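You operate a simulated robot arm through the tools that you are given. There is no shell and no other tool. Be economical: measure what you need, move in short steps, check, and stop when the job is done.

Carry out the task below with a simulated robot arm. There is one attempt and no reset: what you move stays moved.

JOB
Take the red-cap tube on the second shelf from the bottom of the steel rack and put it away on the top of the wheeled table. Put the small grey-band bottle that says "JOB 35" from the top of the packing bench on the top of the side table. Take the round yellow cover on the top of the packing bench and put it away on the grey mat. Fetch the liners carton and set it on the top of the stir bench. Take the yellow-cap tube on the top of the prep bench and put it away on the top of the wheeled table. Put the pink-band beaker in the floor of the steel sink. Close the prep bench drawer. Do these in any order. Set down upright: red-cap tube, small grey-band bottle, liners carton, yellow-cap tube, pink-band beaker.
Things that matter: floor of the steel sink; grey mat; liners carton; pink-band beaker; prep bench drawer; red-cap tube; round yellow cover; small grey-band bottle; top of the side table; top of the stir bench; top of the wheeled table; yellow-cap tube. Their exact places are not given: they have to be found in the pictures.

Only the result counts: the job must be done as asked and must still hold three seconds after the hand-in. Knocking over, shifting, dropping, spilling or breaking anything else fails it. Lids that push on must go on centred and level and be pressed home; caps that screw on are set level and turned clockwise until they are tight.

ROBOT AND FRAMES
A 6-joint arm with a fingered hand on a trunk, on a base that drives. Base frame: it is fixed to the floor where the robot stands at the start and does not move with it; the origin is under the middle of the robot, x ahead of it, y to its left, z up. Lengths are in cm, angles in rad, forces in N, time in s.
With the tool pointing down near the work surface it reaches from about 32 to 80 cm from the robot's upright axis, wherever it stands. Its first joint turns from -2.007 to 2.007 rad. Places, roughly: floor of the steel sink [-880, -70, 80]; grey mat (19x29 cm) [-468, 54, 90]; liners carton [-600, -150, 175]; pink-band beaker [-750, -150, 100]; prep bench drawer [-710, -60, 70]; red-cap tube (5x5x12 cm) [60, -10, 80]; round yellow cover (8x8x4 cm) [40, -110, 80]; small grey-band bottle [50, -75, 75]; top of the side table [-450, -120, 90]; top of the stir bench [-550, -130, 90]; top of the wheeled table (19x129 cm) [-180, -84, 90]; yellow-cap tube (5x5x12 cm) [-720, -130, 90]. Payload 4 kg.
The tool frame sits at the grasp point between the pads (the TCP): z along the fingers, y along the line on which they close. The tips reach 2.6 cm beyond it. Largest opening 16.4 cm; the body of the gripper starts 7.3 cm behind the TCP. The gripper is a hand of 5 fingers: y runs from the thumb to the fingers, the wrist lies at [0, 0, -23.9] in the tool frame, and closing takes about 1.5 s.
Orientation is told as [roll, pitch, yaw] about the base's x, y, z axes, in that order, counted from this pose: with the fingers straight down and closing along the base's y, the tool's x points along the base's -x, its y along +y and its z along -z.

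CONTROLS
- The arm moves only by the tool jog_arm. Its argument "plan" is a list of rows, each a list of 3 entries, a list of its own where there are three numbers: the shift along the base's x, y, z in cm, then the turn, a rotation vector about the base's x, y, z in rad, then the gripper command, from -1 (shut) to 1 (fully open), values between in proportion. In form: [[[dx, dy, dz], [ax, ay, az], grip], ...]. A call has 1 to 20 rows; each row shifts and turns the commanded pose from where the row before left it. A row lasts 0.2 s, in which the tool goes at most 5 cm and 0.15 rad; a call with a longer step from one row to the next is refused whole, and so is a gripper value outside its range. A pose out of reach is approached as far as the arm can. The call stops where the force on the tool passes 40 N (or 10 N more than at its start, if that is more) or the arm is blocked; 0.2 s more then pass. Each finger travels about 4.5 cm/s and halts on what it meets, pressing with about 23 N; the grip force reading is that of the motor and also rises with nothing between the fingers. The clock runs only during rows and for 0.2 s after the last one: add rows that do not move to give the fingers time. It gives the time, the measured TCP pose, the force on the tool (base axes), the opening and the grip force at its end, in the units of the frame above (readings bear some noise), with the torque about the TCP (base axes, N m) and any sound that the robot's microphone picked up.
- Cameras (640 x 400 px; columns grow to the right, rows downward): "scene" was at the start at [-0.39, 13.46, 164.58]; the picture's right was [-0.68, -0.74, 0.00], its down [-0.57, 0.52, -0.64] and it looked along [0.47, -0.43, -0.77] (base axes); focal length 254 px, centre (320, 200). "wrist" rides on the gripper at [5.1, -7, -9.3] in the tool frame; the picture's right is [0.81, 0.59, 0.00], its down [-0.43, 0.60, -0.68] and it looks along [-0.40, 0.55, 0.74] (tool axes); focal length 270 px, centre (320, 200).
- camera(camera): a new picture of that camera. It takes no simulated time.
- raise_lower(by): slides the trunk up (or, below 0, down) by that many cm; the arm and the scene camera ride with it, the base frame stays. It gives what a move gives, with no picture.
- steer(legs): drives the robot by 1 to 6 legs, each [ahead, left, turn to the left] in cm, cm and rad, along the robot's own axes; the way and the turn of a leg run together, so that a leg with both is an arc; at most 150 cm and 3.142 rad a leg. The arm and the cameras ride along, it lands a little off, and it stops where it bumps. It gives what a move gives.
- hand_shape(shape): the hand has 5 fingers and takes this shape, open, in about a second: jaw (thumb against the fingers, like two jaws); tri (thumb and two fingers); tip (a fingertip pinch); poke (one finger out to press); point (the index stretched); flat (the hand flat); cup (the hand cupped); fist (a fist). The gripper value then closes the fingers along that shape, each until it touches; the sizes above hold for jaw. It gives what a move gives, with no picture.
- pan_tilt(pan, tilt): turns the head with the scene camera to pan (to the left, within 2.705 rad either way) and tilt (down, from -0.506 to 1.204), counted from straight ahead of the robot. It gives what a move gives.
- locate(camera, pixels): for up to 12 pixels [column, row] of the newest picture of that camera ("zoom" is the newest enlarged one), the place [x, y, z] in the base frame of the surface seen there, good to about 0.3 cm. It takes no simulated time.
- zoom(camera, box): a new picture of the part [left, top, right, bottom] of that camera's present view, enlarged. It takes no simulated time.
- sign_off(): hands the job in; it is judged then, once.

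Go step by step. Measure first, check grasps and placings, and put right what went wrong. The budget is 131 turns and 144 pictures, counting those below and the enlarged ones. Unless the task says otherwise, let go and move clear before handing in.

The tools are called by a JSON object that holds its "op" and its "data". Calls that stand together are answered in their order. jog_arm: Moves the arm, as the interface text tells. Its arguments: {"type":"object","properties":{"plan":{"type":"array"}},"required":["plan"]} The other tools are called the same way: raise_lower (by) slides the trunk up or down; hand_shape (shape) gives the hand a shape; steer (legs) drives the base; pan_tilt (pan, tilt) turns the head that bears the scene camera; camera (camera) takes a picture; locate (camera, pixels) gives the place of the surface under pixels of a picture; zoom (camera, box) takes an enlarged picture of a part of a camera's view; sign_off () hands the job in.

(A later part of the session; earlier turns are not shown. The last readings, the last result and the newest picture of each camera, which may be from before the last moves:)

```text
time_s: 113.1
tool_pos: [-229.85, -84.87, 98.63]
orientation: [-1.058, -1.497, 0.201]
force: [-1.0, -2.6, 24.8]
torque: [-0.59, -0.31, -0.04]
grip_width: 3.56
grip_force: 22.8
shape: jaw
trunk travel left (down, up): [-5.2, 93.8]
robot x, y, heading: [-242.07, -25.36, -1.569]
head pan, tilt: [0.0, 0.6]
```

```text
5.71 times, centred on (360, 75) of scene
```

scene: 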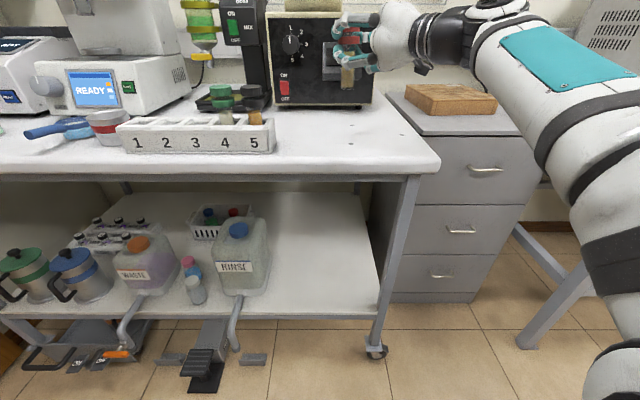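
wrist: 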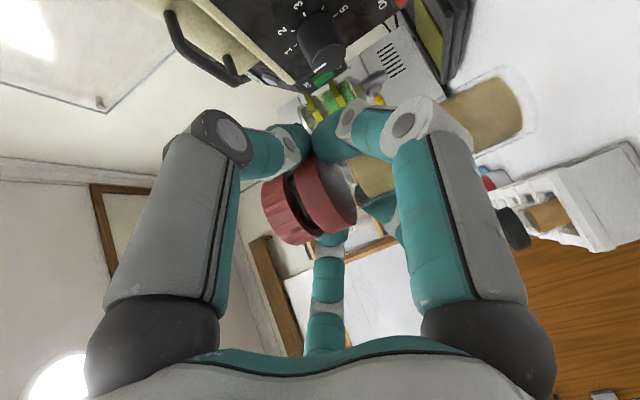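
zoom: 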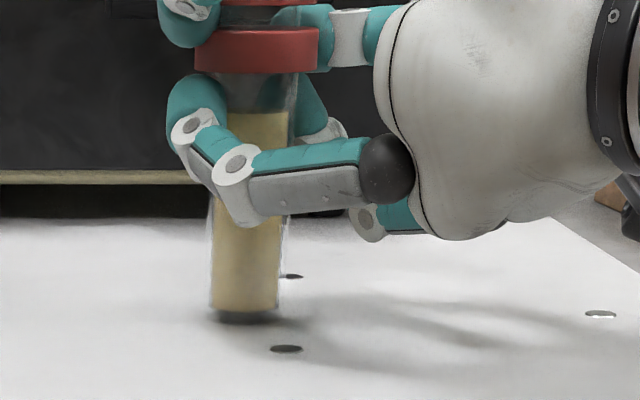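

In contact (25 N). Ease up 0.2, open gently, then withdraw along the tool axis.

{"op": "jog_arm", "data": {"plan": [[[0, 0, 0.2], [0, 0, 0], -1], [[0, 0, 0], [0, 0, 0], -0.5], [[0, 0, 0], [0, 0, 0], -0.3], [[0, 0, 0], [0, 0, 0], -0.1], [[0, 0, 0], [0, 0, 0], 0.1], [[0, 0, 0], [0, 0, 0], 0.2], [[0, 0, 0], [0, 0, 0], 0.2]]}}

{"op": "zoom", "data": {"camera": "scene", "box": [300, 0, 420, 110]}}

{"op": "camera", "data": {"camera": "wrist"}}

```text
time_s: 114.7
tool_pos: [-229.75, -85.07, 98.46]
orientation: [-0.949, -1.497, 0.094]
force: [-0.5, 0.2, 1.6]
torque: [0.02, 0.0, -0.03]
grip_width: 9.77
grip_force: 0.1
shape: jaw
trunk travel left (down, up): [-5.2, 93.8]
robot x, y, heading: [-241.59, -24.64, -1.567]
head pan, tilt: [0.0, 0.6]
```

```text
3.64 times, centred on (360, 55) of scene
```

zoom: 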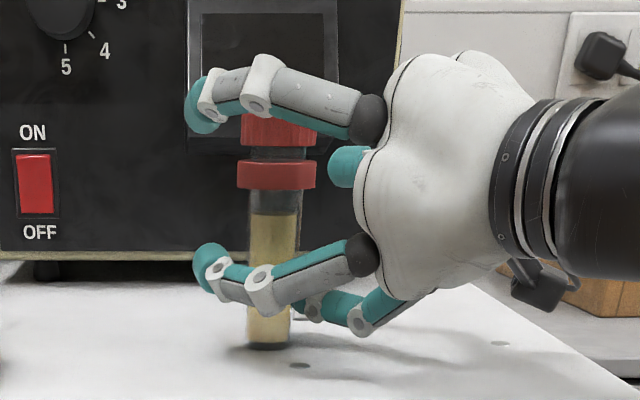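

```text
76 pictures are left
```

wrist: 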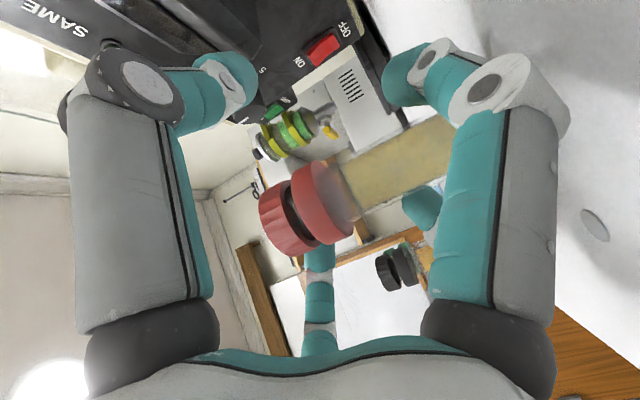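

The red tube stands upright on its own. Withdraw along the tool axis.

{"op": "jog_arm", "data": {"plan": [[[-1.9, 2.3, 0.1], [0, 0, 0], 0.2], [[-2.0, 2.3, 0.1], [0, 0, 0], 0.2], [[-2.0, 2.3, 0.1], [0, 0, 0], 0.2], [[-2.0, 2.3, 0.1], [0, 0, 0], 0.2], [[-2.0, 2.3, 0.1], [0, 0, 0], 0.2]]}}

{"op": "raise_lower", "data": {"by": 40}}

{"op": "camera", "data": {"camera": "scene"}}

```text
time_s: 115.5
tool_pos: [-234.58, -82.57, 96.7]
orientation: [-0.13, -1.511, -0.706]
force: [3.2, -2.2, 32.6]
torque: [0.11, 1.07, 0.1]
grip_width: 9.3
grip_force: 0.0
shape: jaw
out of reach, approached as far as the arm can: row 3
trunk travel left (down, up): [-5.2, 93.8]
robot x, y, heading: [-241.79, -24.81, -1.571]
head pan, tilt: [0.0, 0.6]
stopped in row 3: the force on the tool passed its limit at 46 N (the readings are from after the stop); the commanded pose is now the measured one
```

```text
time_s: 119.3
tool_pos: [-234.33, -82.03, 136.59]
orientation: [-0.208, -1.504, -0.629]
force: [0.3, 0.7, 0.2]
torque: [0.04, 0.02, -0.02]
grip_width: 9.79
grip_force: 0.0
shape: jaw
trunk travel left (down, up): [-45.2, 53.8]
robot x, y, heading: [-241.7, -24.79, -1.565]
head pan, tilt: [0.0, 0.6]
```

```text
75 pictures are left
```

scene: 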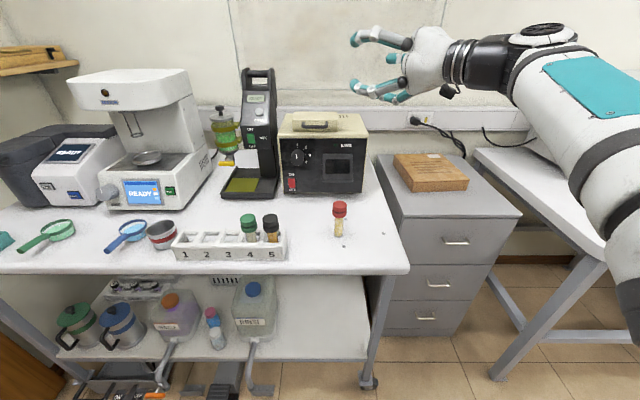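

The red tube stands at (340,215). Next the packing bench: I bring the hand back to pointing down near the robot first.

{"op": "jog_arm", "data": {"plan": [[[-1.5, 1.6, -1], [0.1014, 0.0915, 0], 0.2], [[-1.5, 1.6, -1], [0.1014, 0.0915, 0], 0.2], [[-1.5, 1.6, -1], [0.1014, 0.0915, 0], 0.2], [[-1.5, 1.6, -1], [0.1014, 0.0915, 0], 0.2], [[-1.5, 1.6, -1], [0.1014, 0.0915, 0], 0.2], [[-1.5, 1.6, -2], [0.1014, 0.0915, 0], 0.2], [[-1.5, 1.6, -2], [0.1014, 0.0915, 0], 0.2], [[-1.5, 1.6, -2], [0.1014, 0.0915, 0], 0.2], [[-1.5, 1.6, -2], [0.1014, 0.0915, 0], 0.2], [[-1.5, 1.6, -2], [0.1014, 0.0915, 0], 0.2], [[0, 1.6, -2], [0.1014, 0.0915, 0], 0.2]]}}

{"op": "steer", "data": {"legs": [[-40, 0, 0], [0, 0, 1.57], [75, 0, 0], [0, 33, 0], [127, 0, 0], [0, -130, 0]]}}

{"op": "pan_tilt", "data": {"pan": 0.1, "tilt": 0.7}}

{"op": "camera", "data": {"camera": "scene"}}

```text
time_s: 121.7
tool_pos: [-241.78, -68.68, 101.53]
orientation: [-0.004, -0.007, -0.824]
force: [-0.5, 0.4, 0.5]
torque: [0.02, 0.01, -0.01]
grip_width: 9.81
grip_force: 0.1
shape: jaw
out of reach, approached as far as the arm can: row 4, 5, 6, 7, 8, 9, 10, 11
trunk travel left (down, up): [-45.2, 53.8]
robot x, y, heading: [-241.97, -24.92, -1.566]
head pan, tilt: [0.0, 0.6]
```

```text
time_s: 145.7
tool_pos: [3.93, -85.35, 101.66]
orientation: [-0.005, -0.01, 0.722]
force: [0.6, 0.1, 1.0]
torque: [0.02, 0.02, 0.01]
grip_width: 9.81
grip_force: 0.1
shape: jaw
trunk travel left (down, up): [-45.2, 53.8]
robot x, y, heading: [-40.29, -84.45, -0.024]
head pan, tilt: [0.0, 0.6]
```

```text
time_s: 146.4
tool_pos: [3.87, -85.29, 101.69]
orientation: [-0.005, -0.009, 0.724]
force: [0.8, -1.2, 1.0]
torque: [0.01, 0.01, -0.04]
grip_width: 9.8
grip_force: 0.0
shape: jaw
trunk travel left (down, up): [-45.2, 53.8]
robot x, y, heading: [-40.06, -84.88, -0.027]
head pan, tilt: [0.099, 0.7]
```

```text
74 pictures are left
```

scene: 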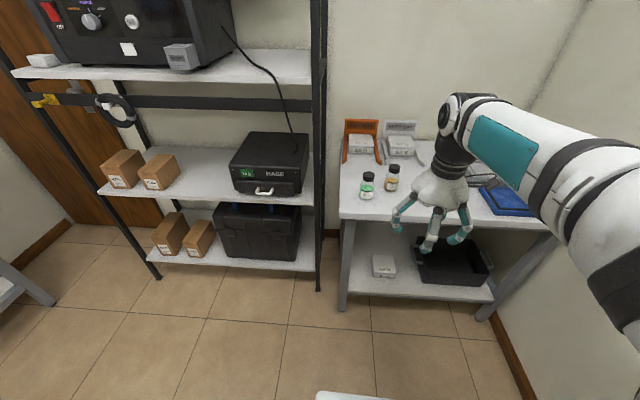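

Driving worked. Zoom on the two bottles to read labels.

{"op": "zoom", "data": {"camera": "scene", "box": [345, 155, 415, 205]}}

{"op": "locate", "data": {"camera": "scene", "pixels": [[368, 177], [367, 190], [394, 168], [392, 184], [380, 200], [360, 160]]}}

```text
8.00 times, centred on (380, 180) of scene
```

zoom: 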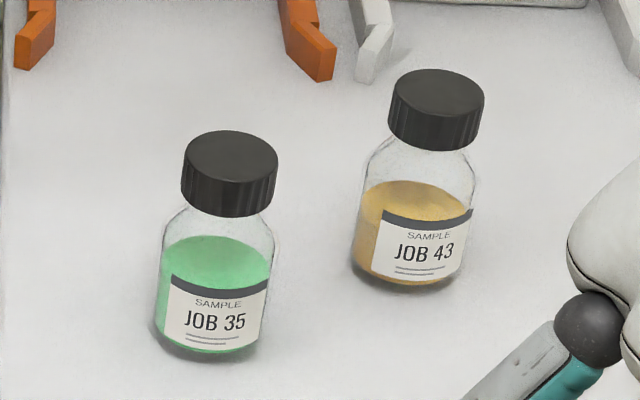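

```text
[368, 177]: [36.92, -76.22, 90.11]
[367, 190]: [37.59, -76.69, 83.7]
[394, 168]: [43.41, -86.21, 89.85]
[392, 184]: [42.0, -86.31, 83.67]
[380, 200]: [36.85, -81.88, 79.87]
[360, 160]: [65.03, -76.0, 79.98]
```

JOB 35 is the green one, top centre about (38.5,-76.4,90). I drive 12 cm ahead and move over it.

{"op": "steer", "data": {"legs": [[12, 0, 0]]}}

{"op": "jog_arm", "data": {"plan": [[[4, 1.6, 0], [0, 0, 0], 0.1], [[4, 1.6, 0], [0, 0, 0], 0.1], [[4, 1.6, 0], [0, 0, 0], 0.1], [[4, 1.6, 0], [0, 0, 0], 0.1], [[4, 1.6, -1], [0, 0, 0], 0.1], [[2.5, 1.2, -2], [0, 0, 0], 0.1]]}}

{"op": "camera", "data": {"camera": "wrist"}}

```text
time_s: 147.6
tool_pos: [15.64, -85.66, 101.6]
orientation: [-0.005, -0.006, 0.723]
force: [0.3, -0.6, 0.1]
torque: [0.0, 0.01, 0.01]
grip_width: 9.82
grip_force: 0.0
shape: jaw
trunk travel left (down, up): [-45.2, 53.8]
robot x, y, heading: [-27.93, -84.71, -0.023]
head pan, tilt: [0.099, 0.7]
```

```text
time_s: 149.0
tool_pos: [37.37, -76.6, 96.1]
orientation: [-0.004, -0.009, 0.724]
force: [-1.0, 0.4, -0.4]
torque: [0.0, -0.03, -0.01]
grip_width: 9.06
grip_force: 0.1
shape: jaw
out of reach, approached as far as the arm can: row 3, 4, 5
trunk travel left (down, up): [-45.2, 53.8]
robot x, y, heading: [-28.31, -84.43, -0.017]
head pan, tilt: [0.099, 0.7]
```

```text
72 pictures are left
```

wrist: 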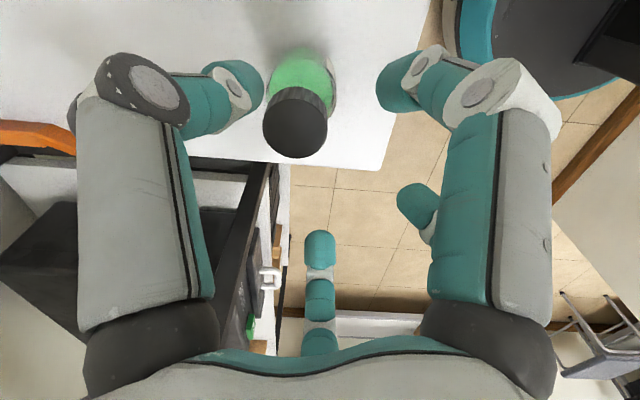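

{"op": "locate", "data": {"camera": "wrist", "pixels": [[294, 132], [270, 130], [318, 128], [295, 155], [295, 108], [225, 85], [395, 90]]}}

```text
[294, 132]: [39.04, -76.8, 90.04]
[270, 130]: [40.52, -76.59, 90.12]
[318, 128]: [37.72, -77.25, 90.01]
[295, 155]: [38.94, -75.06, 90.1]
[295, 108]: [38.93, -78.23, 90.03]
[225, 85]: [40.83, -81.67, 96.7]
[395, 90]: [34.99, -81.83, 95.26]
```

Cap centre is (39.0,-76.7). Shift, descend and grip.

{"op": "jog_arm", "data": {"plan": [[[1.6, -0.1, 0], [0, 0, 0], 0.1], [[0, 0, -2.2], [0, 0, 0], 0.1], [[0, 0, -2.2], [0, 0, 0], 0.1], [[0, 0, -2.2], [0, 0, 0], 0.1], [[0, 0, -1.9], [0, 0, 0], 0.1], [[0, 0, 0], [0, 0, 0], -0.3], [[0, 0, 0], [0, 0, 0], -0.7], [[0, 0, 0], [0, 0, 0], -1], [[0, 0, 0], [0, 0, 0], -1], [[0, 0, 0], [0, 0, 0], -1], [[0, 0, 0], [0, 0, 0], -1], [[0, 0, 0], [0, 0, 0], -1]]}}

{"op": "jog_arm", "data": {"plan": [[[0, 0, 1], [0, 0, 0], -1], [[0, 0, 2], [0, 0, 0], -1], [[0, 0, 3], [0, 0, 0], -1], [[0, 0, 3], [0, 0, 0], -1], [[0, 0, 3], [0, 0, 0], -1], [[0, 0, 3], [0, 0, 0], -1]]}}

{"op": "camera", "data": {"camera": "scene"}}

```text
time_s: 151.6
tool_pos: [38.61, -76.7, 87.12]
orientation: [-0.004, -0.007, 0.724]
force: [-0.7, -0.1, -0.4]
torque: [-0.01, 0.0, -0.02]
grip_width: 5.22
grip_force: 23.8
shape: jaw
out of reach, approached as far as the arm can: row 1
trunk travel left (down, up): [-45.2, 53.8]
robot x, y, heading: [-27.94, -84.54, -0.02]
head pan, tilt: [0.099, 0.7]
```

```text
time_s: 153.0
tool_pos: [35.81, -77.16, 97.66]
orientation: [-0.013, -0.017, 0.721]
force: [0.8, -0.5, -1.5]
torque: [0.0, 0.03, -0.02]
grip_width: 5.21
grip_force: 23.2
shape: jaw
out of reach, approached as far as the arm can: row 4, 5, 6
trunk travel left (down, up): [-45.2, 53.8]
robot x, y, heading: [-28.28, -84.53, -0.021]
head pan, tilt: [0.099, 0.7]
```

```text
71 pictures are left
```

scene: 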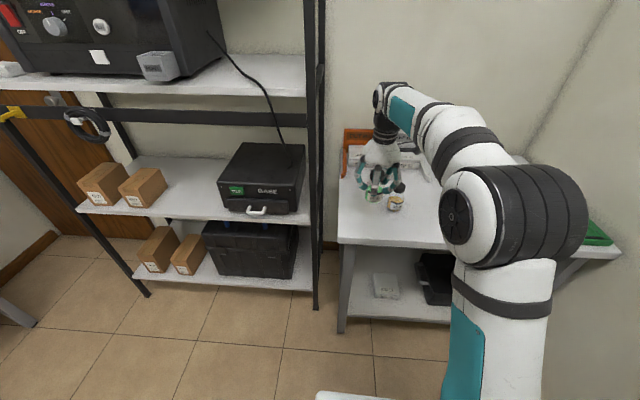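

JOB 35 is held. I raise it and drive back out through the door and along the corridor.

{"op": "raise_lower", "data": {"by": 14}}

{"op": "steer", "data": {"legs": [[-17, 0, 0], [0, 132, 0], [-125, 0, 0], [-20, -38, 0], [0, 0, -1.55], [0, -130, 0]]}}

{"op": "pan_tilt", "data": {"pan": -0.7, "tilt": 0.5}}

{"op": "camera", "data": {"camera": "scene"}}

```text
time_s: 154.7
tool_pos: [35.88, -77.08, 111.54]
orientation: [-0.012, -0.017, 0.722]
force: [0.4, 0.0, -2.3]
torque: [-0.01, 0.01, 0.02]
grip_width: 5.24
grip_force: 23.3
shape: jaw
trunk travel left (down, up): [-59.2, 39.8]
robot x, y, heading: [-28.25, -84.59, -0.023]
head pan, tilt: [0.099, 0.7]
```

```text
time_s: 180.3
tool_pos: [-306.8, -53.34, 111.64]
orientation: [-0.013, -0.017, -0.813]
force: [-0.2, -0.1, -2.0]
torque: [0.03, 0.0, -0.01]
grip_width: 5.21
grip_force: 23.2
shape: jaw
trunk travel left (down, up): [-59.2, 39.8]
robot x, y, heading: [-316.49, 10.55, -1.561]
head pan, tilt: [0.099, 0.7]
```

```text
time_s: 181.5
tool_pos: [-306.87, -53.41, 111.63]
orientation: [-0.012, -0.018, -0.812]
force: [-0.2, -0.9, -2.5]
torque: [-0.01, 0.03, -0.02]
grip_width: 5.21
grip_force: 23.1
shape: jaw
trunk travel left (down, up): [-59.2, 39.8]
robot x, y, heading: [-316.63, 10.64, -1.561]
head pan, tilt: [-0.7, 0.499]
```

```text
70 pictures are left
```

scene: 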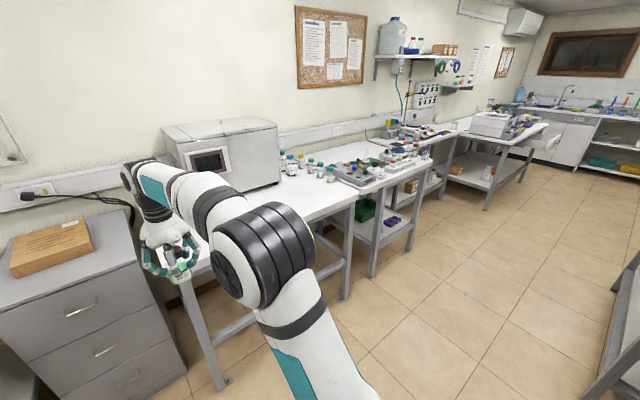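

{"op": "locate", "data": {"camera": "scene", "pixels": [[270, 200], [310, 205], [350, 190], [365, 185], [425, 165], [395, 140], [480, 125], [530, 125], [230, 230], [310, 165], [620, 300], [325, 200]]}}

{"op": "zoom", "data": {"camera": "scene", "box": [220, 100, 480, 240]}}

```text
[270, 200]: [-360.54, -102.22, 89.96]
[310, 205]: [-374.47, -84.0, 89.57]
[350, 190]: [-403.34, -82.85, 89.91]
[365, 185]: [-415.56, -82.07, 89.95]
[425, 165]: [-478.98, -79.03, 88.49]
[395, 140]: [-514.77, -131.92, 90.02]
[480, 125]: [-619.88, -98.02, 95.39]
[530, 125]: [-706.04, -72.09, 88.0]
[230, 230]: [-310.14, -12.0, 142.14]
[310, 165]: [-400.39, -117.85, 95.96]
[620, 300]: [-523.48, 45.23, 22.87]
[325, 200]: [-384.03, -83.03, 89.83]
```

```text
2.46 times, centred on (350, 170) of scene
```

zoom: 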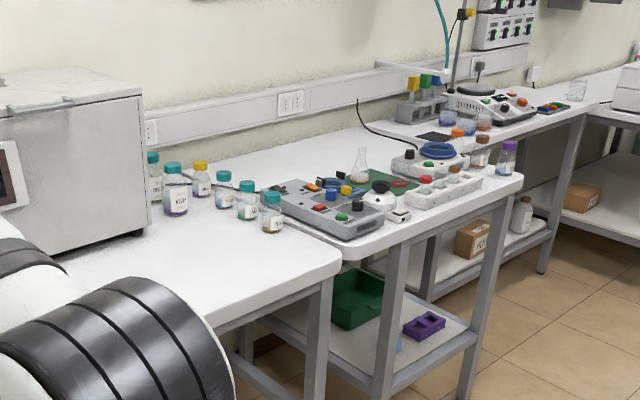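

The side table (x≈-410..-500) lies next. I drive 130 cm further right to face it.

{"op": "steer", "data": {"legs": [[0, -132, 0]]}}

{"op": "pan_tilt", "data": {"pan": 0.1, "tilt": 0.65}}

{"op": "camera", "data": {"camera": "scene"}}

```text
time_s: 188.1
tool_pos: [-439.15, -54.44, 111.6]
orientation: [-0.012, -0.017, -0.823]
force: [0.5, 1.0, -1.9]
torque: [0.01, 0.01, -0.03]
grip_width: 5.2
grip_force: 23.2
shape: jaw
trunk travel left (down, up): [-59.2, 39.8]
robot x, y, heading: [-448.17, 9.35, -1.572]
head pan, tilt: [-0.7, 0.499]
```

```text
time_s: 189.2
tool_pos: [-439.28, -54.41, 111.71]
orientation: [-0.013, -0.018, -0.823]
force: [-0.2, 0.8, -2.0]
torque: [0.0, 0.01, 0.02]
grip_width: 5.22
grip_force: 23.1
shape: jaw
trunk travel left (down, up): [-59.2, 39.8]
robot x, y, heading: [-448.26, 9.37, -1.562]
head pan, tilt: [0.099, 0.649]
```

```text
68 pictures are left
```

scene: 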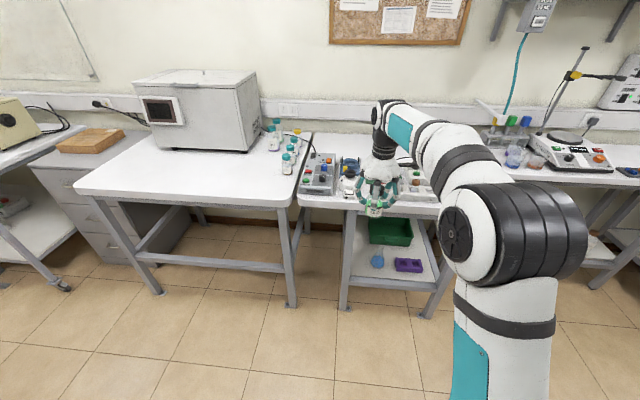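

{"op": "zoom", "data": {"camera": "scene", "box": [290, 110, 490, 230]}}

{"op": "locate", "data": {"camera": "scene", "pixels": [[330, 140], [360, 142], [320, 155], [350, 165], [313, 190], [340, 195], [420, 150], [425, 185], [290, 165], [308, 140], [440, 195], [410, 190]]}}

```text
3.20 times, centred on (390, 170) of scene
```

zoom: 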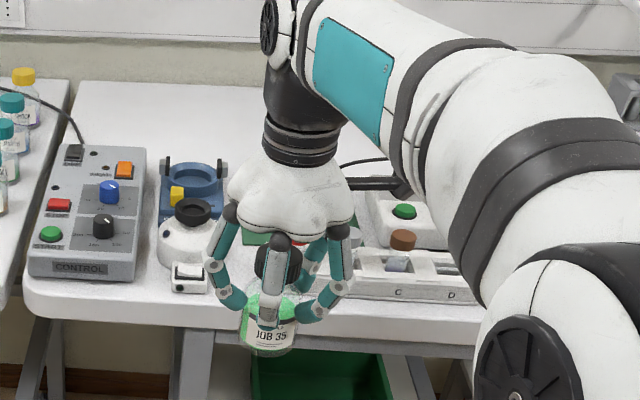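

```text
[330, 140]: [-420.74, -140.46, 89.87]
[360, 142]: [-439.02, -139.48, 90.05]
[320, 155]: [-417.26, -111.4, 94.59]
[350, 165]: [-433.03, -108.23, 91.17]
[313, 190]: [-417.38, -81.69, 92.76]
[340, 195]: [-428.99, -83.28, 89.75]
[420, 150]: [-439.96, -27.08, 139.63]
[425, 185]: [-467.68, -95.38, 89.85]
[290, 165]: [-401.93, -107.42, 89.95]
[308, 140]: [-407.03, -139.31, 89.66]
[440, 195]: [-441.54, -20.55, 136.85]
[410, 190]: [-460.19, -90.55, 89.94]
```

Free area is the back strip (y≈-125..-145, x≈-415..-430). I approach at x≈-426, keeping high over the control box.

{"op": "steer", "data": {"legs": [[0, 13, 0], [55, 0, 0]]}}

{"op": "jog_arm", "data": {"plan": [[[0, -3, 0], [0, 0, 0], -1], [[0, -3, 0], [0, 0, 0], -1], [[0, -3, 0], [0, 0, 0], -1], [[0, -3, 0], [0, 0, 0], -1], [[0, -3, 0], [0, 0, 0], -1]]}}

{"op": "camera", "data": {"camera": "scene"}}

{"op": "camera", "data": {"camera": "wrist"}}

```text
time_s: 193.3
tool_pos: [-426.43, -110.24, 111.65]
orientation: [-0.013, -0.017, -0.826]
force: [0.0, -0.6, -2.0]
torque: [0.0, 0.0, -0.01]
grip_width: 5.2
grip_force: 23.1
shape: jaw
trunk travel left (down, up): [-59.2, 39.8]
robot x, y, heading: [-435.59, -46.34, -1.573]
head pan, tilt: [0.099, 0.649]
```

```text
time_s: 194.5
tool_pos: [-427.26, -119.5, 105.19]
orientation: [-0.018, -0.026, -0.825]
force: [0.2, 0.3, -1.9]
torque: [0.03, 0.03, -0.05]
grip_width: 5.21
grip_force: 22.9
shape: jaw
out of reach, approached as far as the arm can: row 1, 2, 3, 4, 5
trunk travel left (down, up): [-59.2, 39.8]
robot x, y, heading: [-435.67, -46.28, -1.569]
head pan, tilt: [0.099, 0.649]
```

```text
66 pictures are left
```

scene: 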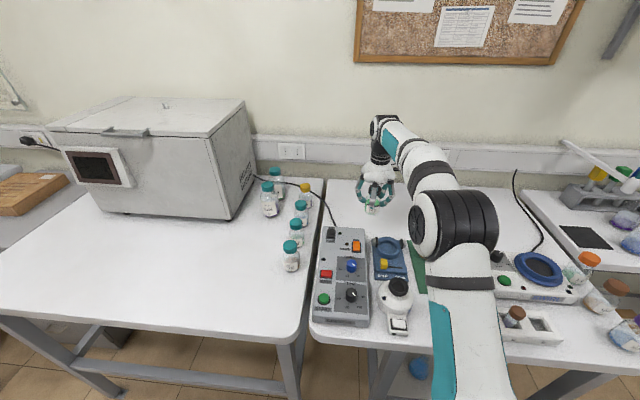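

```text
65 pictures are left
```

wrist: 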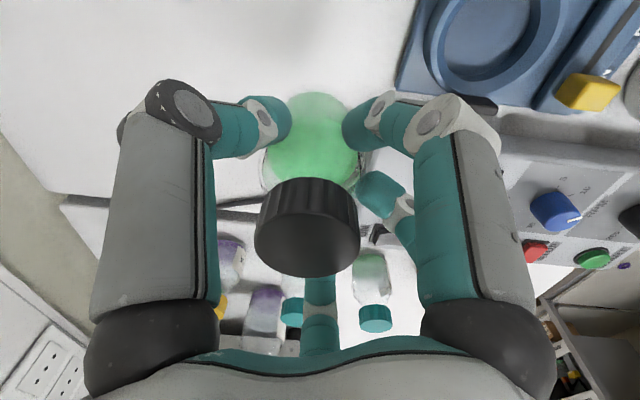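

Spot below is clear. Nudge 3 cm ahead, then lower to the surface.

{"op": "steer", "data": {"legs": [[3, 0, 0]]}}

{"op": "jog_arm", "data": {"plan": [[[0, 0, -2], [0, 0, 0], -1], [[0, 0, -2], [0, 0, 0], -1], [[0, 0, -2], [0, 0, 0], -1], [[0, 0, -1], [0, 0, 0], -1], [[0, 0, -0.5], [0, 0, 0], -1], [[0, 0, -0.4], [0, 0, 0], -1]]}}

{"op": "zoom", "data": {"camera": "scene", "box": [330, 140, 430, 250]}}

```text
time_s: 195.3
tool_pos: [-427.15, -122.47, 105.01]
orientation: [-0.018, -0.025, -0.825]
force: [-0.1, -0.5, -2.5]
torque: [0.03, 0.01, 0.02]
grip_width: 5.21
grip_force: 23.0
shape: jaw
trunk travel left (down, up): [-59.2, 39.8]
robot x, y, heading: [-435.42, -49.33, -1.573]
head pan, tilt: [0.099, 0.649]
```

```text
time_s: 196.7
tool_pos: [-427.11, -122.4, 97.14]
orientation: [-0.016, -0.026, -0.825]
force: [0.2, 0.4, -2.3]
torque: [0.03, 0.0, -0.02]
grip_width: 5.2
grip_force: 23.0
shape: jaw
trunk travel left (down, up): [-59.2, 39.8]
robot x, y, heading: [-435.76, -49.44, -1.571]
head pan, tilt: [0.099, 0.649]
```

```text
3.64 times, centred on (380, 195) of scene
```

zoom: 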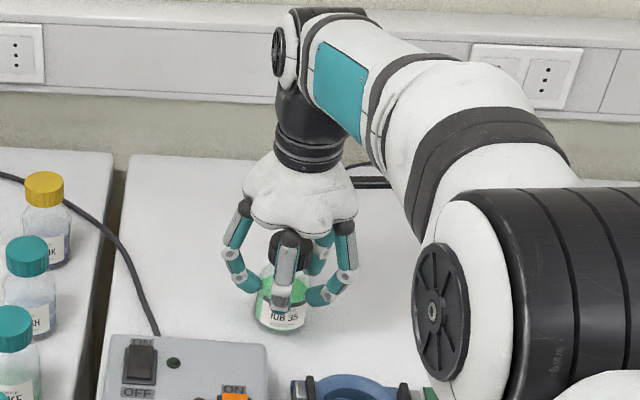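

Almost at the surface; step to contact, then open and lift straight up.

{"op": "jog_arm", "data": {"plan": [[[0, 0, -0.3], [0, 0, 0], -1], [[0, 0, -0.2], [0, 0, 0], -1]]}}

{"op": "jog_arm", "data": {"plan": [[[0, 0, 0], [0, 0, 0], -0.4], [[0, 0, 0], [0, 0, 0], -0.2], [[0, 0, 0], [0, 0, 0], 0], [[0, 0, 0], [0, 0, 0], 0.1], [[0, 0, 0], [0, 0, 0], 0.1], [[0, 0, 2], [0, 0, 0], 0.1], [[0, 0, 3], [0, 0, 0], 0.1], [[0, 1, 3], [0, 0, 0], 0.1], [[0, 2, 3], [0, 0, 0], 0.1]]}}

{"op": "zoom", "data": {"camera": "scene", "box": [330, 140, 430, 250]}}

```text
time_s: 197.3
tool_pos: [-427.13, -122.44, 97.02]
orientation: [-0.021, -0.029, -0.824]
force: [0.1, -2.3, 17.6]
torque: [0.06, 0.05, 0.03]
grip_width: 5.24
grip_force: 22.8
shape: jaw
trunk travel left (down, up): [-59.2, 39.8]
robot x, y, heading: [-435.31, -49.37, -1.567]
head pan, tilt: [0.099, 0.649]
```

```text
time_s: 199.3
tool_pos: [-427.12, -119.12, 107.85]
orientation: [-0.017, -0.025, -0.824]
force: [-0.6, -0.3, 1.0]
torque: [0.01, -0.01, 0.01]
grip_width: 8.96
grip_force: 0.0
shape: jaw
trunk travel left (down, up): [-59.2, 39.8]
robot x, y, heading: [-435.13, -49.28, -1.573]
head pan, tilt: [0.099, 0.649]
```

```text
3.64 times, centred on (380, 195) of scene
```

zoom: 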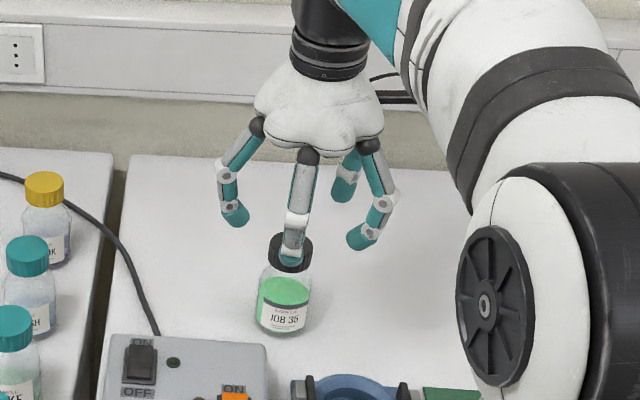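

JOB 35 stands upright on the side table. Next the west end: back off and drive to x≈-600 to look for the liners carton.

{"op": "steer", "data": {"legs": [[-50, 0, 0], [0, -150, 0], [0, -10, 0]]}}

{"op": "pan_tilt", "data": {"pan": -0.15, "tilt": 0.25}}

{"op": "camera", "data": {"camera": "scene"}}

```text
time_s: 210.1
tool_pos: [-586.87, -69.94, 107.69]
orientation: [-0.016, -0.026, -0.813]
force: [0.2, 0.3, -0.3]
torque: [0.03, -0.04, -0.01]
grip_width: 8.96
grip_force: 0.1
shape: jaw
trunk travel left (down, up): [-59.2, 39.8]
robot x, y, heading: [-595.93, 0.21, -1.559]
head pan, tilt: [0.099, 0.649]
```

```text
time_s: 211.0
tool_pos: [-586.84, -69.85, 107.71]
orientation: [-0.016, -0.026, -0.814]
force: [-0.5, -0.7, -0.4]
torque: [0.01, 0.0, -0.03]
grip_width: 8.97
grip_force: 0.0
shape: jaw
trunk travel left (down, up): [-59.2, 39.8]
robot x, y, heading: [-595.98, 0.08, -1.559]
head pan, tilt: [-0.15, 0.25]
```

```text
62 pictures are left
```

scene: 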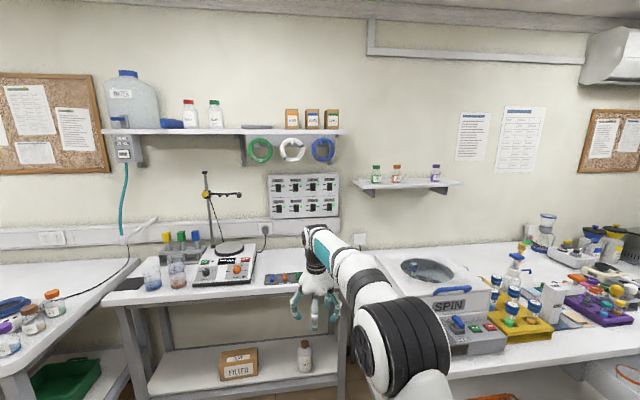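

{"op": "zoom", "data": {"camera": "scene", "box": [270, 90, 360, 150]}}

{"op": "locate", "data": {"camera": "scene", "pixels": [[292, 120], [312, 120], [331, 120], [325, 132], [338, 131], [270, 127], [302, 133], [140, 290], [300, 270], [130, 298], [325, 150], [245, 250]]}}

{"op": "zoom", "data": {"camera": "scene", "box": [470, 210, 640, 340]}}

```text
6.67 times, centred on (315, 120) of scene
```

zoom: 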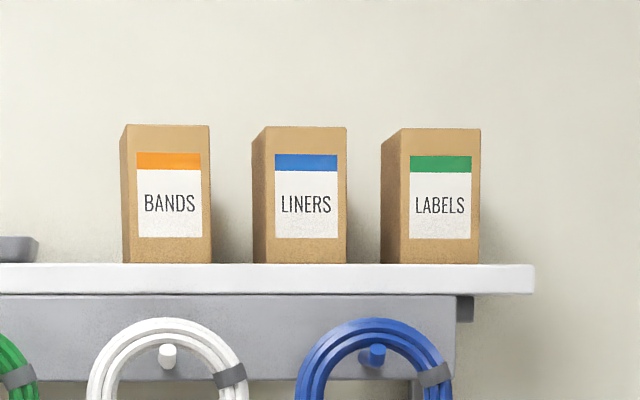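

```text
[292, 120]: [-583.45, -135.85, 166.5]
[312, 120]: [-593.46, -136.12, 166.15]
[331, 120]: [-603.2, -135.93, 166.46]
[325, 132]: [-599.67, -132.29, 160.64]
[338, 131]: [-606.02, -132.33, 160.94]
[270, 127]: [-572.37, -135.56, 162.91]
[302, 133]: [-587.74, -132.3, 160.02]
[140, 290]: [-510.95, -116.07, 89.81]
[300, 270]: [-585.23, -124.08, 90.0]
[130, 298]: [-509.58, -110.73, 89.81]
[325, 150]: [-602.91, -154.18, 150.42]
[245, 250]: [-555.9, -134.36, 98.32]
```

```text
3.08 times, centred on (555, 275) of scene
```

zoom: 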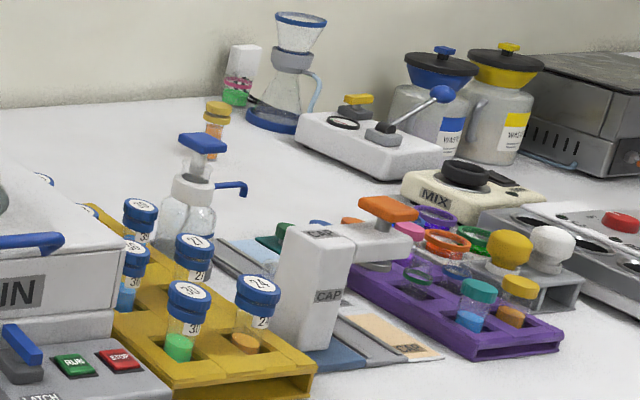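

The middle carton (front face at x≈-593.5, y≈-136, z 161–172) is LINERS. I test the "tri" hand shape to see whether spare fingers fold away.

{"op": "hand_shape", "data": {"shape": "tri"}}

{"op": "camera", "data": {"camera": "wrist"}}

{"op": "zoom", "data": {"camera": "scene", "box": [250, 210, 400, 340]}}

```text
time_s: 211.9
tool_pos: [-586.81, -69.82, 107.69]
orientation: [-0.016, -0.026, -0.812]
force: [-0.7, 0.5, 0.6]
torque: [0.02, 0.01, 0.01]
grip_width: 16.39
grip_force: 0.1
shape: tri
trunk travel left (down, up): [-59.2, 39.8]
robot x, y, heading: [-595.72, -0.47, -1.561]
head pan, tilt: [-0.15, 0.25]
```

```text
59 pictures are left
```

wrist: 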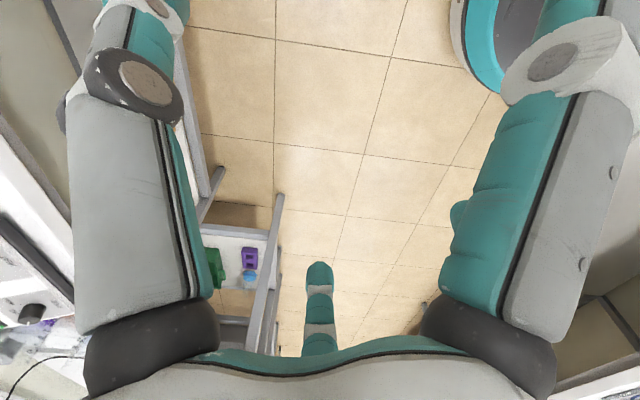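

```text
3.08 times, centred on (325, 275) of scene
```

zoom: 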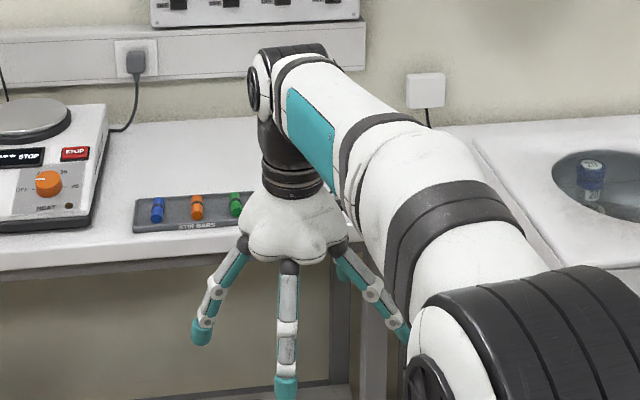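

Spare fingers stay spread, which suits a 45° approach with thumb and two fingers in the side gaps. I check the stir bench's front edge and legs for how close I can stand.

{"op": "locate", "data": {"camera": "scene", "pixels": [[200, 298], [260, 292], [130, 303], [345, 290], [380, 300], [450, 372], [240, 385], [120, 330], [345, 330], [560, 350], [280, 277], [190, 280]]}}

```text
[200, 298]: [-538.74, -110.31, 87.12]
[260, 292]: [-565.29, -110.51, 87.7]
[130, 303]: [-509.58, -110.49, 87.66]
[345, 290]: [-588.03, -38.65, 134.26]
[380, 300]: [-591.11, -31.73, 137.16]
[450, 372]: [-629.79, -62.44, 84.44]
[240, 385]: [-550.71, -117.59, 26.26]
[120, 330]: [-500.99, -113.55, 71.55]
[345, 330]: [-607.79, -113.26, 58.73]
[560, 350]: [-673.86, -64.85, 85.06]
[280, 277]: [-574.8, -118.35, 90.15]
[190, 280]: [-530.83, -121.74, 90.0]
```

The stir bench front is at y≈-110, leaving an alcove where I can stand close. I raise the trunk and bring the hand to a 45° forward pose in tri shape.

{"op": "raise_lower", "data": {"by": 39}}

{"op": "jog_arm", "data": {"plan": [[[-2.2, 1.1, 2.5], [0, 0, -0.127], 0.3], [[-2.2, 1.1, 2.5], [0, 0, -0.127], 0.3], [[-2.2, 1.1, 2.5], [0, 0, -0.127], 0.3], [[-2.2, 1.1, 2.5], [0, 0, -0.127], 0.3], [[-2.2, 1.1, 2.5], [0, 0, -0.127], 0.3], [[-2.2, 1.1, 2.5], [0, 0, -0.127], 0.3], [[-2.2, 1.1, 2.5], [-0.133, 0, 0], 0.3], [[-2.2, 1.1, 2.5], [-0.133, 0, 0], 0.3], [[-2.2, 1.1, 2.5], [-0.133, 0, 0], 0.3], [[-2.2, 1.1, 2.5], [-0.133, 0, 0], 0.3], [[-2.2, 1.1, 2.5], [-0.133, 0, 0], 0.3], [[-2.2, 1.1, 2.5], [-0.133, 0, 0], 0.3], [[0, 0, 0], [0, 0, 0], 0.3]]}}

{"op": "camera", "data": {"camera": "wrist"}}

```text
time_s: 215.6
tool_pos: [-586.95, -69.87, 146.67]
orientation: [-0.016, -0.026, -0.813]
force: [0.4, 0.0, 0.3]
torque: [0.02, -0.01, -0.02]
grip_width: 16.4
grip_force: 0.0
shape: tri
trunk travel left (down, up): [-98.2, 0.8]
robot x, y, heading: [-595.99, -0.37, -1.562]
head pan, tilt: [-0.15, 0.25]
```

```text
time_s: 218.4
tool_pos: [-613.38, -52.9, 168.81]
orientation: [-0.014, -0.824, -1.577]
force: [0.0, 0.3, -0.1]
torque: [0.04, 0.01, 0.0]
grip_width: 10.73
grip_force: 0.0
shape: tri
out of reach, approached as far as the arm can: row 1, 2, 3, 4, 5, 6
trunk travel left (down, up): [-98.2, 0.8]
robot x, y, heading: [-596.01, 0.44, -1.555]
head pan, tilt: [-0.15, 0.25]
```

```text
57 pictures are left
```

wrist: 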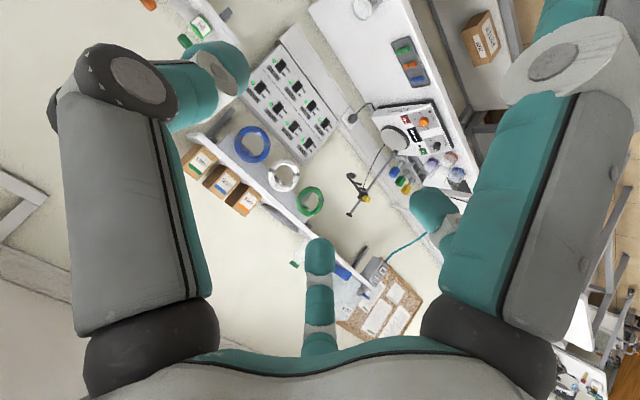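

{"op": "locate", "data": {"camera": "wrist", "pixels": [[222, 185], [245, 200], [198, 165], [213, 178], [232, 192], [205, 178], [225, 165]]}}

{"op": "jog_arm", "data": {"plan": [[[0, -0.8, 2.5], [0, 0, 0], 0.3], [[0, -0.8, 2.5], [0, 0, 0], 0.3], [[0, -0.8, 2.5], [0, 0, 0], 0.3], [[0, -0.8, 2], [0, 0, 0], 0.3]]}}

{"op": "steer", "data": {"legs": [[0, 20, 0], [50, 0, 0]]}}

{"op": "camera", "data": {"camera": "wrist"}}

```text
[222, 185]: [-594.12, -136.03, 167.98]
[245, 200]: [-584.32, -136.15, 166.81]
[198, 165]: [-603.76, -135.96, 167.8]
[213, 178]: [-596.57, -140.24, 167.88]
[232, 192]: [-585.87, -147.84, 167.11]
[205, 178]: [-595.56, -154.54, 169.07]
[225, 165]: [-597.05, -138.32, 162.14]
```

```text
time_s: 219.4
tool_pos: [-613.34, -56.04, 178.22]
orientation: [-0.013, -0.822, -1.577]
force: [0.1, 0.3, 1.0]
torque: [-0.01, 0.0, 0.01]
grip_width: 10.73
grip_force: 0.0
shape: tri
trunk travel left (down, up): [-98.2, 0.8]
robot x, y, heading: [-596.07, -0.02, -1.557]
head pan, tilt: [-0.15, 0.25]
```

```text
time_s: 223.6
tool_pos: [-592.41, -106.46, 178.39]
orientation: [-0.012, -0.824, -1.578]
force: [-0.2, -0.9, 0.3]
torque: [0.03, -0.02, 0.02]
grip_width: 10.71
grip_force: 0.1
shape: tri
trunk travel left (down, up): [-98.2, 0.8]
robot x, y, heading: [-575.25, -50.68, -1.556]
head pan, tilt: [-0.15, 0.25]
```

```text
56 pictures are left
```

wrist: 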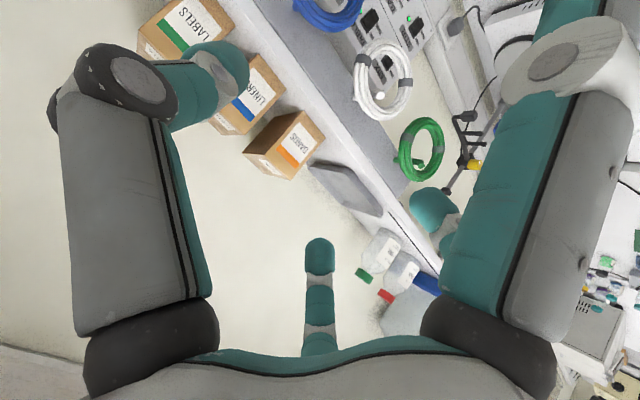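

{"op": "locate", "data": {"camera": "wrist", "pixels": [[262, 75], [240, 112], [222, 122], [248, 122], [275, 115], [262, 60], [282, 95], [285, 160], [265, 150], [160, 50]]}}

{"op": "zoom", "data": {"camera": "wrist", "box": [130, 0, 350, 200]}}

```text
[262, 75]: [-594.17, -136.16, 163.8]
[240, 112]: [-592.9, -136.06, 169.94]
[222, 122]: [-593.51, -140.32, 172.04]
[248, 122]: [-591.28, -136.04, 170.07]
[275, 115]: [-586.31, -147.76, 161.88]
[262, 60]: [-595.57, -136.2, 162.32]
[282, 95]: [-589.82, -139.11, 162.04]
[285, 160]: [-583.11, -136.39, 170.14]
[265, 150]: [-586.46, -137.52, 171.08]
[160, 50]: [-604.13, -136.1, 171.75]
```

```text
2.00 times, centred on (240, 100) of wrist
```

zoom: 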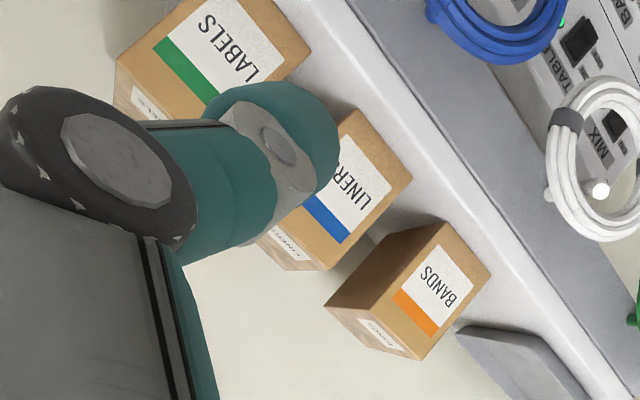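

LINERS centre x≈-593.9, front y -136, top z 172. I drive in for the pregrasp point.

{"op": "steer", "data": {"legs": [[24, -1.9, 0]]}}

{"op": "pan_tilt", "data": {"pan": -0.3, "tilt": 0.1}}

{"op": "camera", "data": {"camera": "scene"}}

```text
time_s: 225.4
tool_pos: [-594.07, -130.53, 178.4]
orientation: [-0.011, -0.824, -1.575]
force: [0.8, -0.7, -0.5]
torque: [0.0, -0.02, 0.01]
grip_width: 10.75
grip_force: 0.0
shape: tri
trunk travel left (down, up): [-98.2, 0.8]
robot x, y, heading: [-576.56, -74.71, -1.56]
head pan, tilt: [-0.15, 0.25]
```

```text
time_s: 226.1
tool_pos: [-594.04, -130.46, 178.28]
orientation: [-0.015, -0.825, -1.574]
force: [0.3, -0.5, 0.1]
torque: [-0.03, -0.02, 0.06]
grip_width: 10.72
grip_force: 0.1
shape: tri
trunk travel left (down, up): [-98.2, 0.8]
robot x, y, heading: [-577.01, -74.38, -1.555]
head pan, tilt: [-0.3, 0.099]
```

```text
54 pictures are left
```

scene: 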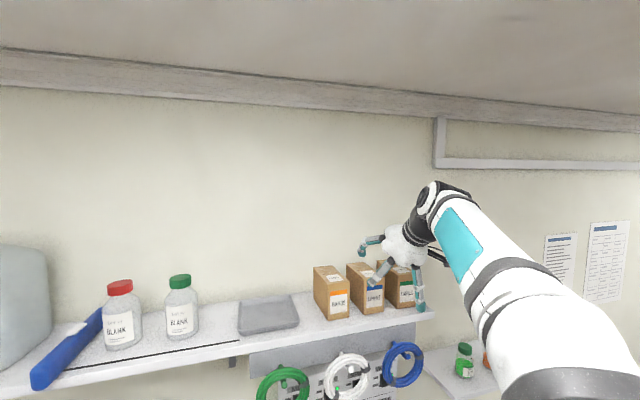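

{"op": "zoom", "data": {"camera": "scene", "box": [310, 180, 470, 330]}}

{"op": "locate", "data": {"camera": "scene", "pixels": [[420, 305], [417, 275], [375, 280], [385, 268], [363, 253], [418, 290], [443, 262]]}}

```text
2.67 times, centred on (390, 255) of scene
```

zoom: 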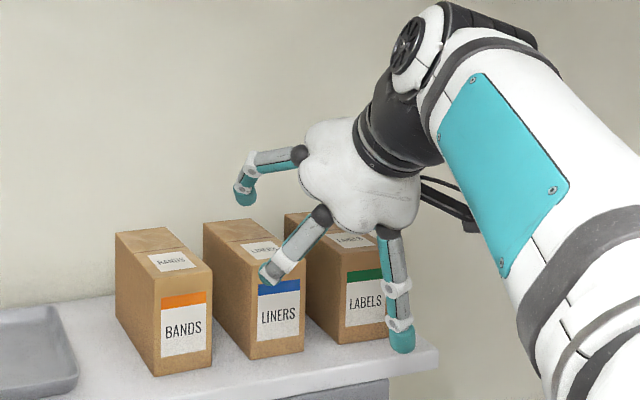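

```text
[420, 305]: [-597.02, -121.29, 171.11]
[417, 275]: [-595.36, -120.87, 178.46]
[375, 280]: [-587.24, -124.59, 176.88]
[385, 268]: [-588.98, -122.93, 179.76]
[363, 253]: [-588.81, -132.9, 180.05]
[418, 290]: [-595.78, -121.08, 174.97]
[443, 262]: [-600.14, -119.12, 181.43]
```

Fingers line up with the gaps. I narrow slightly and advance along the tool axis to straddle the carton.

{"op": "jog_arm", "data": {"plan": [[[0, 0, 0], [0, 0, 0], 0.15], [[0, 0, 0], [0, 0, 0], 0.15], [[0, -2, -1.9], [0, 0, 0], 0.15], [[0, -2, -1.9], [0, 0, 0], 0.15], [[0, -2, -1.9], [0, 0, 0], 0.15], [[0, -1.5, -1.4], [0, 0, 0], 0.15], [[0, -1.5, -1.2], [0, 0, 0], 0.15]]}}

{"op": "zoom", "data": {"camera": "scene", "box": [310, 180, 470, 330]}}

```text
time_s: 227.7
tool_pos: [-593.91, -139.57, 170.0]
orientation: [-0.012, -0.823, -1.575]
force: [0.9, 0.6, 0.2]
torque: [0.11, -0.01, 0.0]
grip_width: 9.44
grip_force: 0.0
shape: tri
trunk travel left (down, up): [-98.2, 0.8]
robot x, y, heading: [-576.77, -74.73, -1.558]
head pan, tilt: [-0.3, 0.099]
```

```text
2.67 times, centred on (390, 255) of scene
```

zoom: 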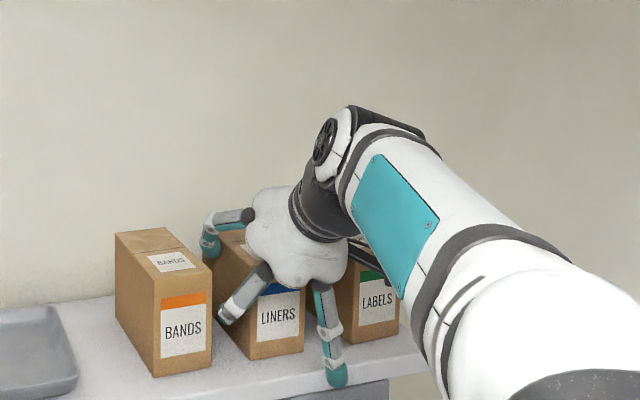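

No contact, carton straddled. Close and lift a little.

{"op": "jog_arm", "data": {"plan": [[[0, 0, 0], [0, 0, 0], -0.2], [[0, 0, 0], [0, 0, 0], -0.5], [[0, 0, 0], [0, 0, 0], -1], [[0, 0, 0], [0, 0, 0], -1], [[0, 0, 0], [0, 0, 0], -1], [[0, 0, 0], [0, 0, 0], -1], [[0, 0, 0], [0, 0, 0], -1]]}}

{"op": "jog_arm", "data": {"plan": [[[0, 0, 0.7], [0, 0, 0], -1], [[0, 0, 1], [0, 0, 0], -1], [[0, 0, 1], [0, 0, 0], -1]]}}

{"op": "zoom", "data": {"camera": "scene", "box": [310, 180, 470, 330]}}

```text
time_s: 229.3
tool_pos: [-594.03, -139.43, 170.0]
orientation: [-0.012, -0.825, -1.575]
force: [-0.3, 1.1, -0.2]
torque: [0.12, -0.01, -0.04]
grip_width: 6.37
grip_force: 23.6
shape: tri
trunk travel left (down, up): [-98.2, 0.8]
robot x, y, heading: [-576.72, -74.51, -1.551]
head pan, tilt: [-0.3, 0.099]
```

```text
time_s: 230.1
tool_pos: [-593.99, -139.25, 172.59]
orientation: [-0.014, -0.824, -1.575]
force: [-0.7, 0.3, -0.7]
torque: [0.03, -0.02, 0.0]
grip_width: 6.36
grip_force: 22.7
shape: tri
trunk travel left (down, up): [-98.2, 0.8]
robot x, y, heading: [-576.66, -74.54, -1.553]
head pan, tilt: [-0.3, 0.099]
```

```text
2.67 times, centred on (390, 255) of scene
```

zoom: 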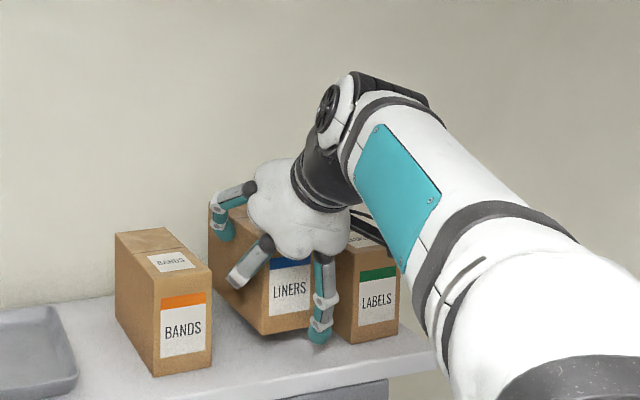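

Held. I lift clear of the neighbours, then back out.

{"op": "jog_arm", "data": {"plan": [[[0, 0.2, 1.8], [0, 0, 0], -1], [[0, 0.3, 1.8], [0, 0, 0], -1], [[0, 0.5, 1.8], [0, 0, 0], -1], [[0, 1, 1.8], [0, 0, 0], -1], [[0, 1.5, 1.5], [0, 0, 0], -1]]}}

{"op": "steer", "data": {"legs": [[-45, 0, 0], [0, 20, 0]]}}

{"op": "raise_lower", "data": {"by": -60}}

{"op": "pan_tilt", "data": {"pan": 0.0, "tilt": 0.5}}

{"op": "camera", "data": {"camera": "scene"}}

```text
time_s: 231.3
tool_pos: [-594.06, -135.71, 181.57]
orientation: [-0.013, -0.824, -1.576]
force: [-0.3, 1.0, -0.6]
torque: [0.01, 0.0, -0.02]
grip_width: 6.38
grip_force: 23.1
shape: tri
trunk travel left (down, up): [-98.2, 0.8]
robot x, y, heading: [-577.14, -74.18, -1.556]
head pan, tilt: [-0.3, 0.099]
```

```text
time_s: 235.2
tool_pos: [-575.02, -90.49, 181.39]
orientation: [-0.015, -0.823, -1.579]
force: [0.0, -0.8, -1.1]
torque: [-0.01, -0.03, 0.0]
grip_width: 6.39
grip_force: 22.7
shape: tri
trunk travel left (down, up): [-98.2, 0.8]
robot x, y, heading: [-557.65, -29.12, -1.564]
head pan, tilt: [-0.3, 0.099]
```

```text
refused: -60 is not a number from -40 to 40
```

```text
time_s: 236.1
tool_pos: [-575.16, -90.57, 181.48]
orientation: [-0.012, -0.824, -1.58]
force: [0.3, 0.5, -1.2]
torque: [0.06, -0.02, 0.02]
grip_width: 6.39
grip_force: 22.6
shape: tri
trunk travel left (down, up): [-98.2, 0.8]
robot x, y, heading: [-557.44, -29.33, -1.56]
head pan, tilt: [0.0, 0.499]
```

```text
50 pictures are left
```

scene: 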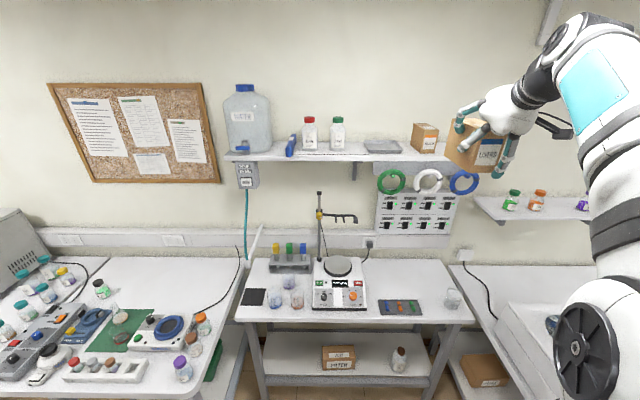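

{"op": "zoom", "data": {"camera": "scene", "box": [340, 230, 500, 340]}}

{"op": "locate", "data": {"camera": "scene", "pixels": [[378, 312], [422, 312], [420, 301], [383, 301], [366, 305], [372, 285], [445, 303], [460, 285], [430, 270], [400, 280], [430, 318], [490, 158]]}}

```text
3.64 times, centred on (420, 285) of scene
```

zoom: 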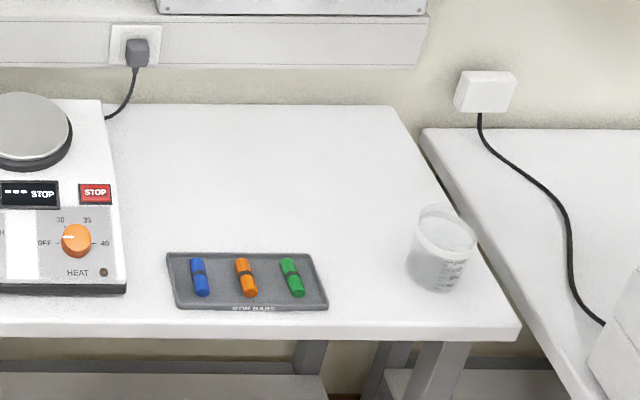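

```text
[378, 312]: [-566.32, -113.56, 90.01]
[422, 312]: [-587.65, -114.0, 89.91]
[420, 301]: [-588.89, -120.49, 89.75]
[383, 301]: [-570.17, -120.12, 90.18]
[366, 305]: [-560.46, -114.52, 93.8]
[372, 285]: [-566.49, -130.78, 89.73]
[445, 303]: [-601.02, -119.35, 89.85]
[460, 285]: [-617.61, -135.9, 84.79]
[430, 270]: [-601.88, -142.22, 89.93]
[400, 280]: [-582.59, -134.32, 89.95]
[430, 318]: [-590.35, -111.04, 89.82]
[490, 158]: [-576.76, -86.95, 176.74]
```

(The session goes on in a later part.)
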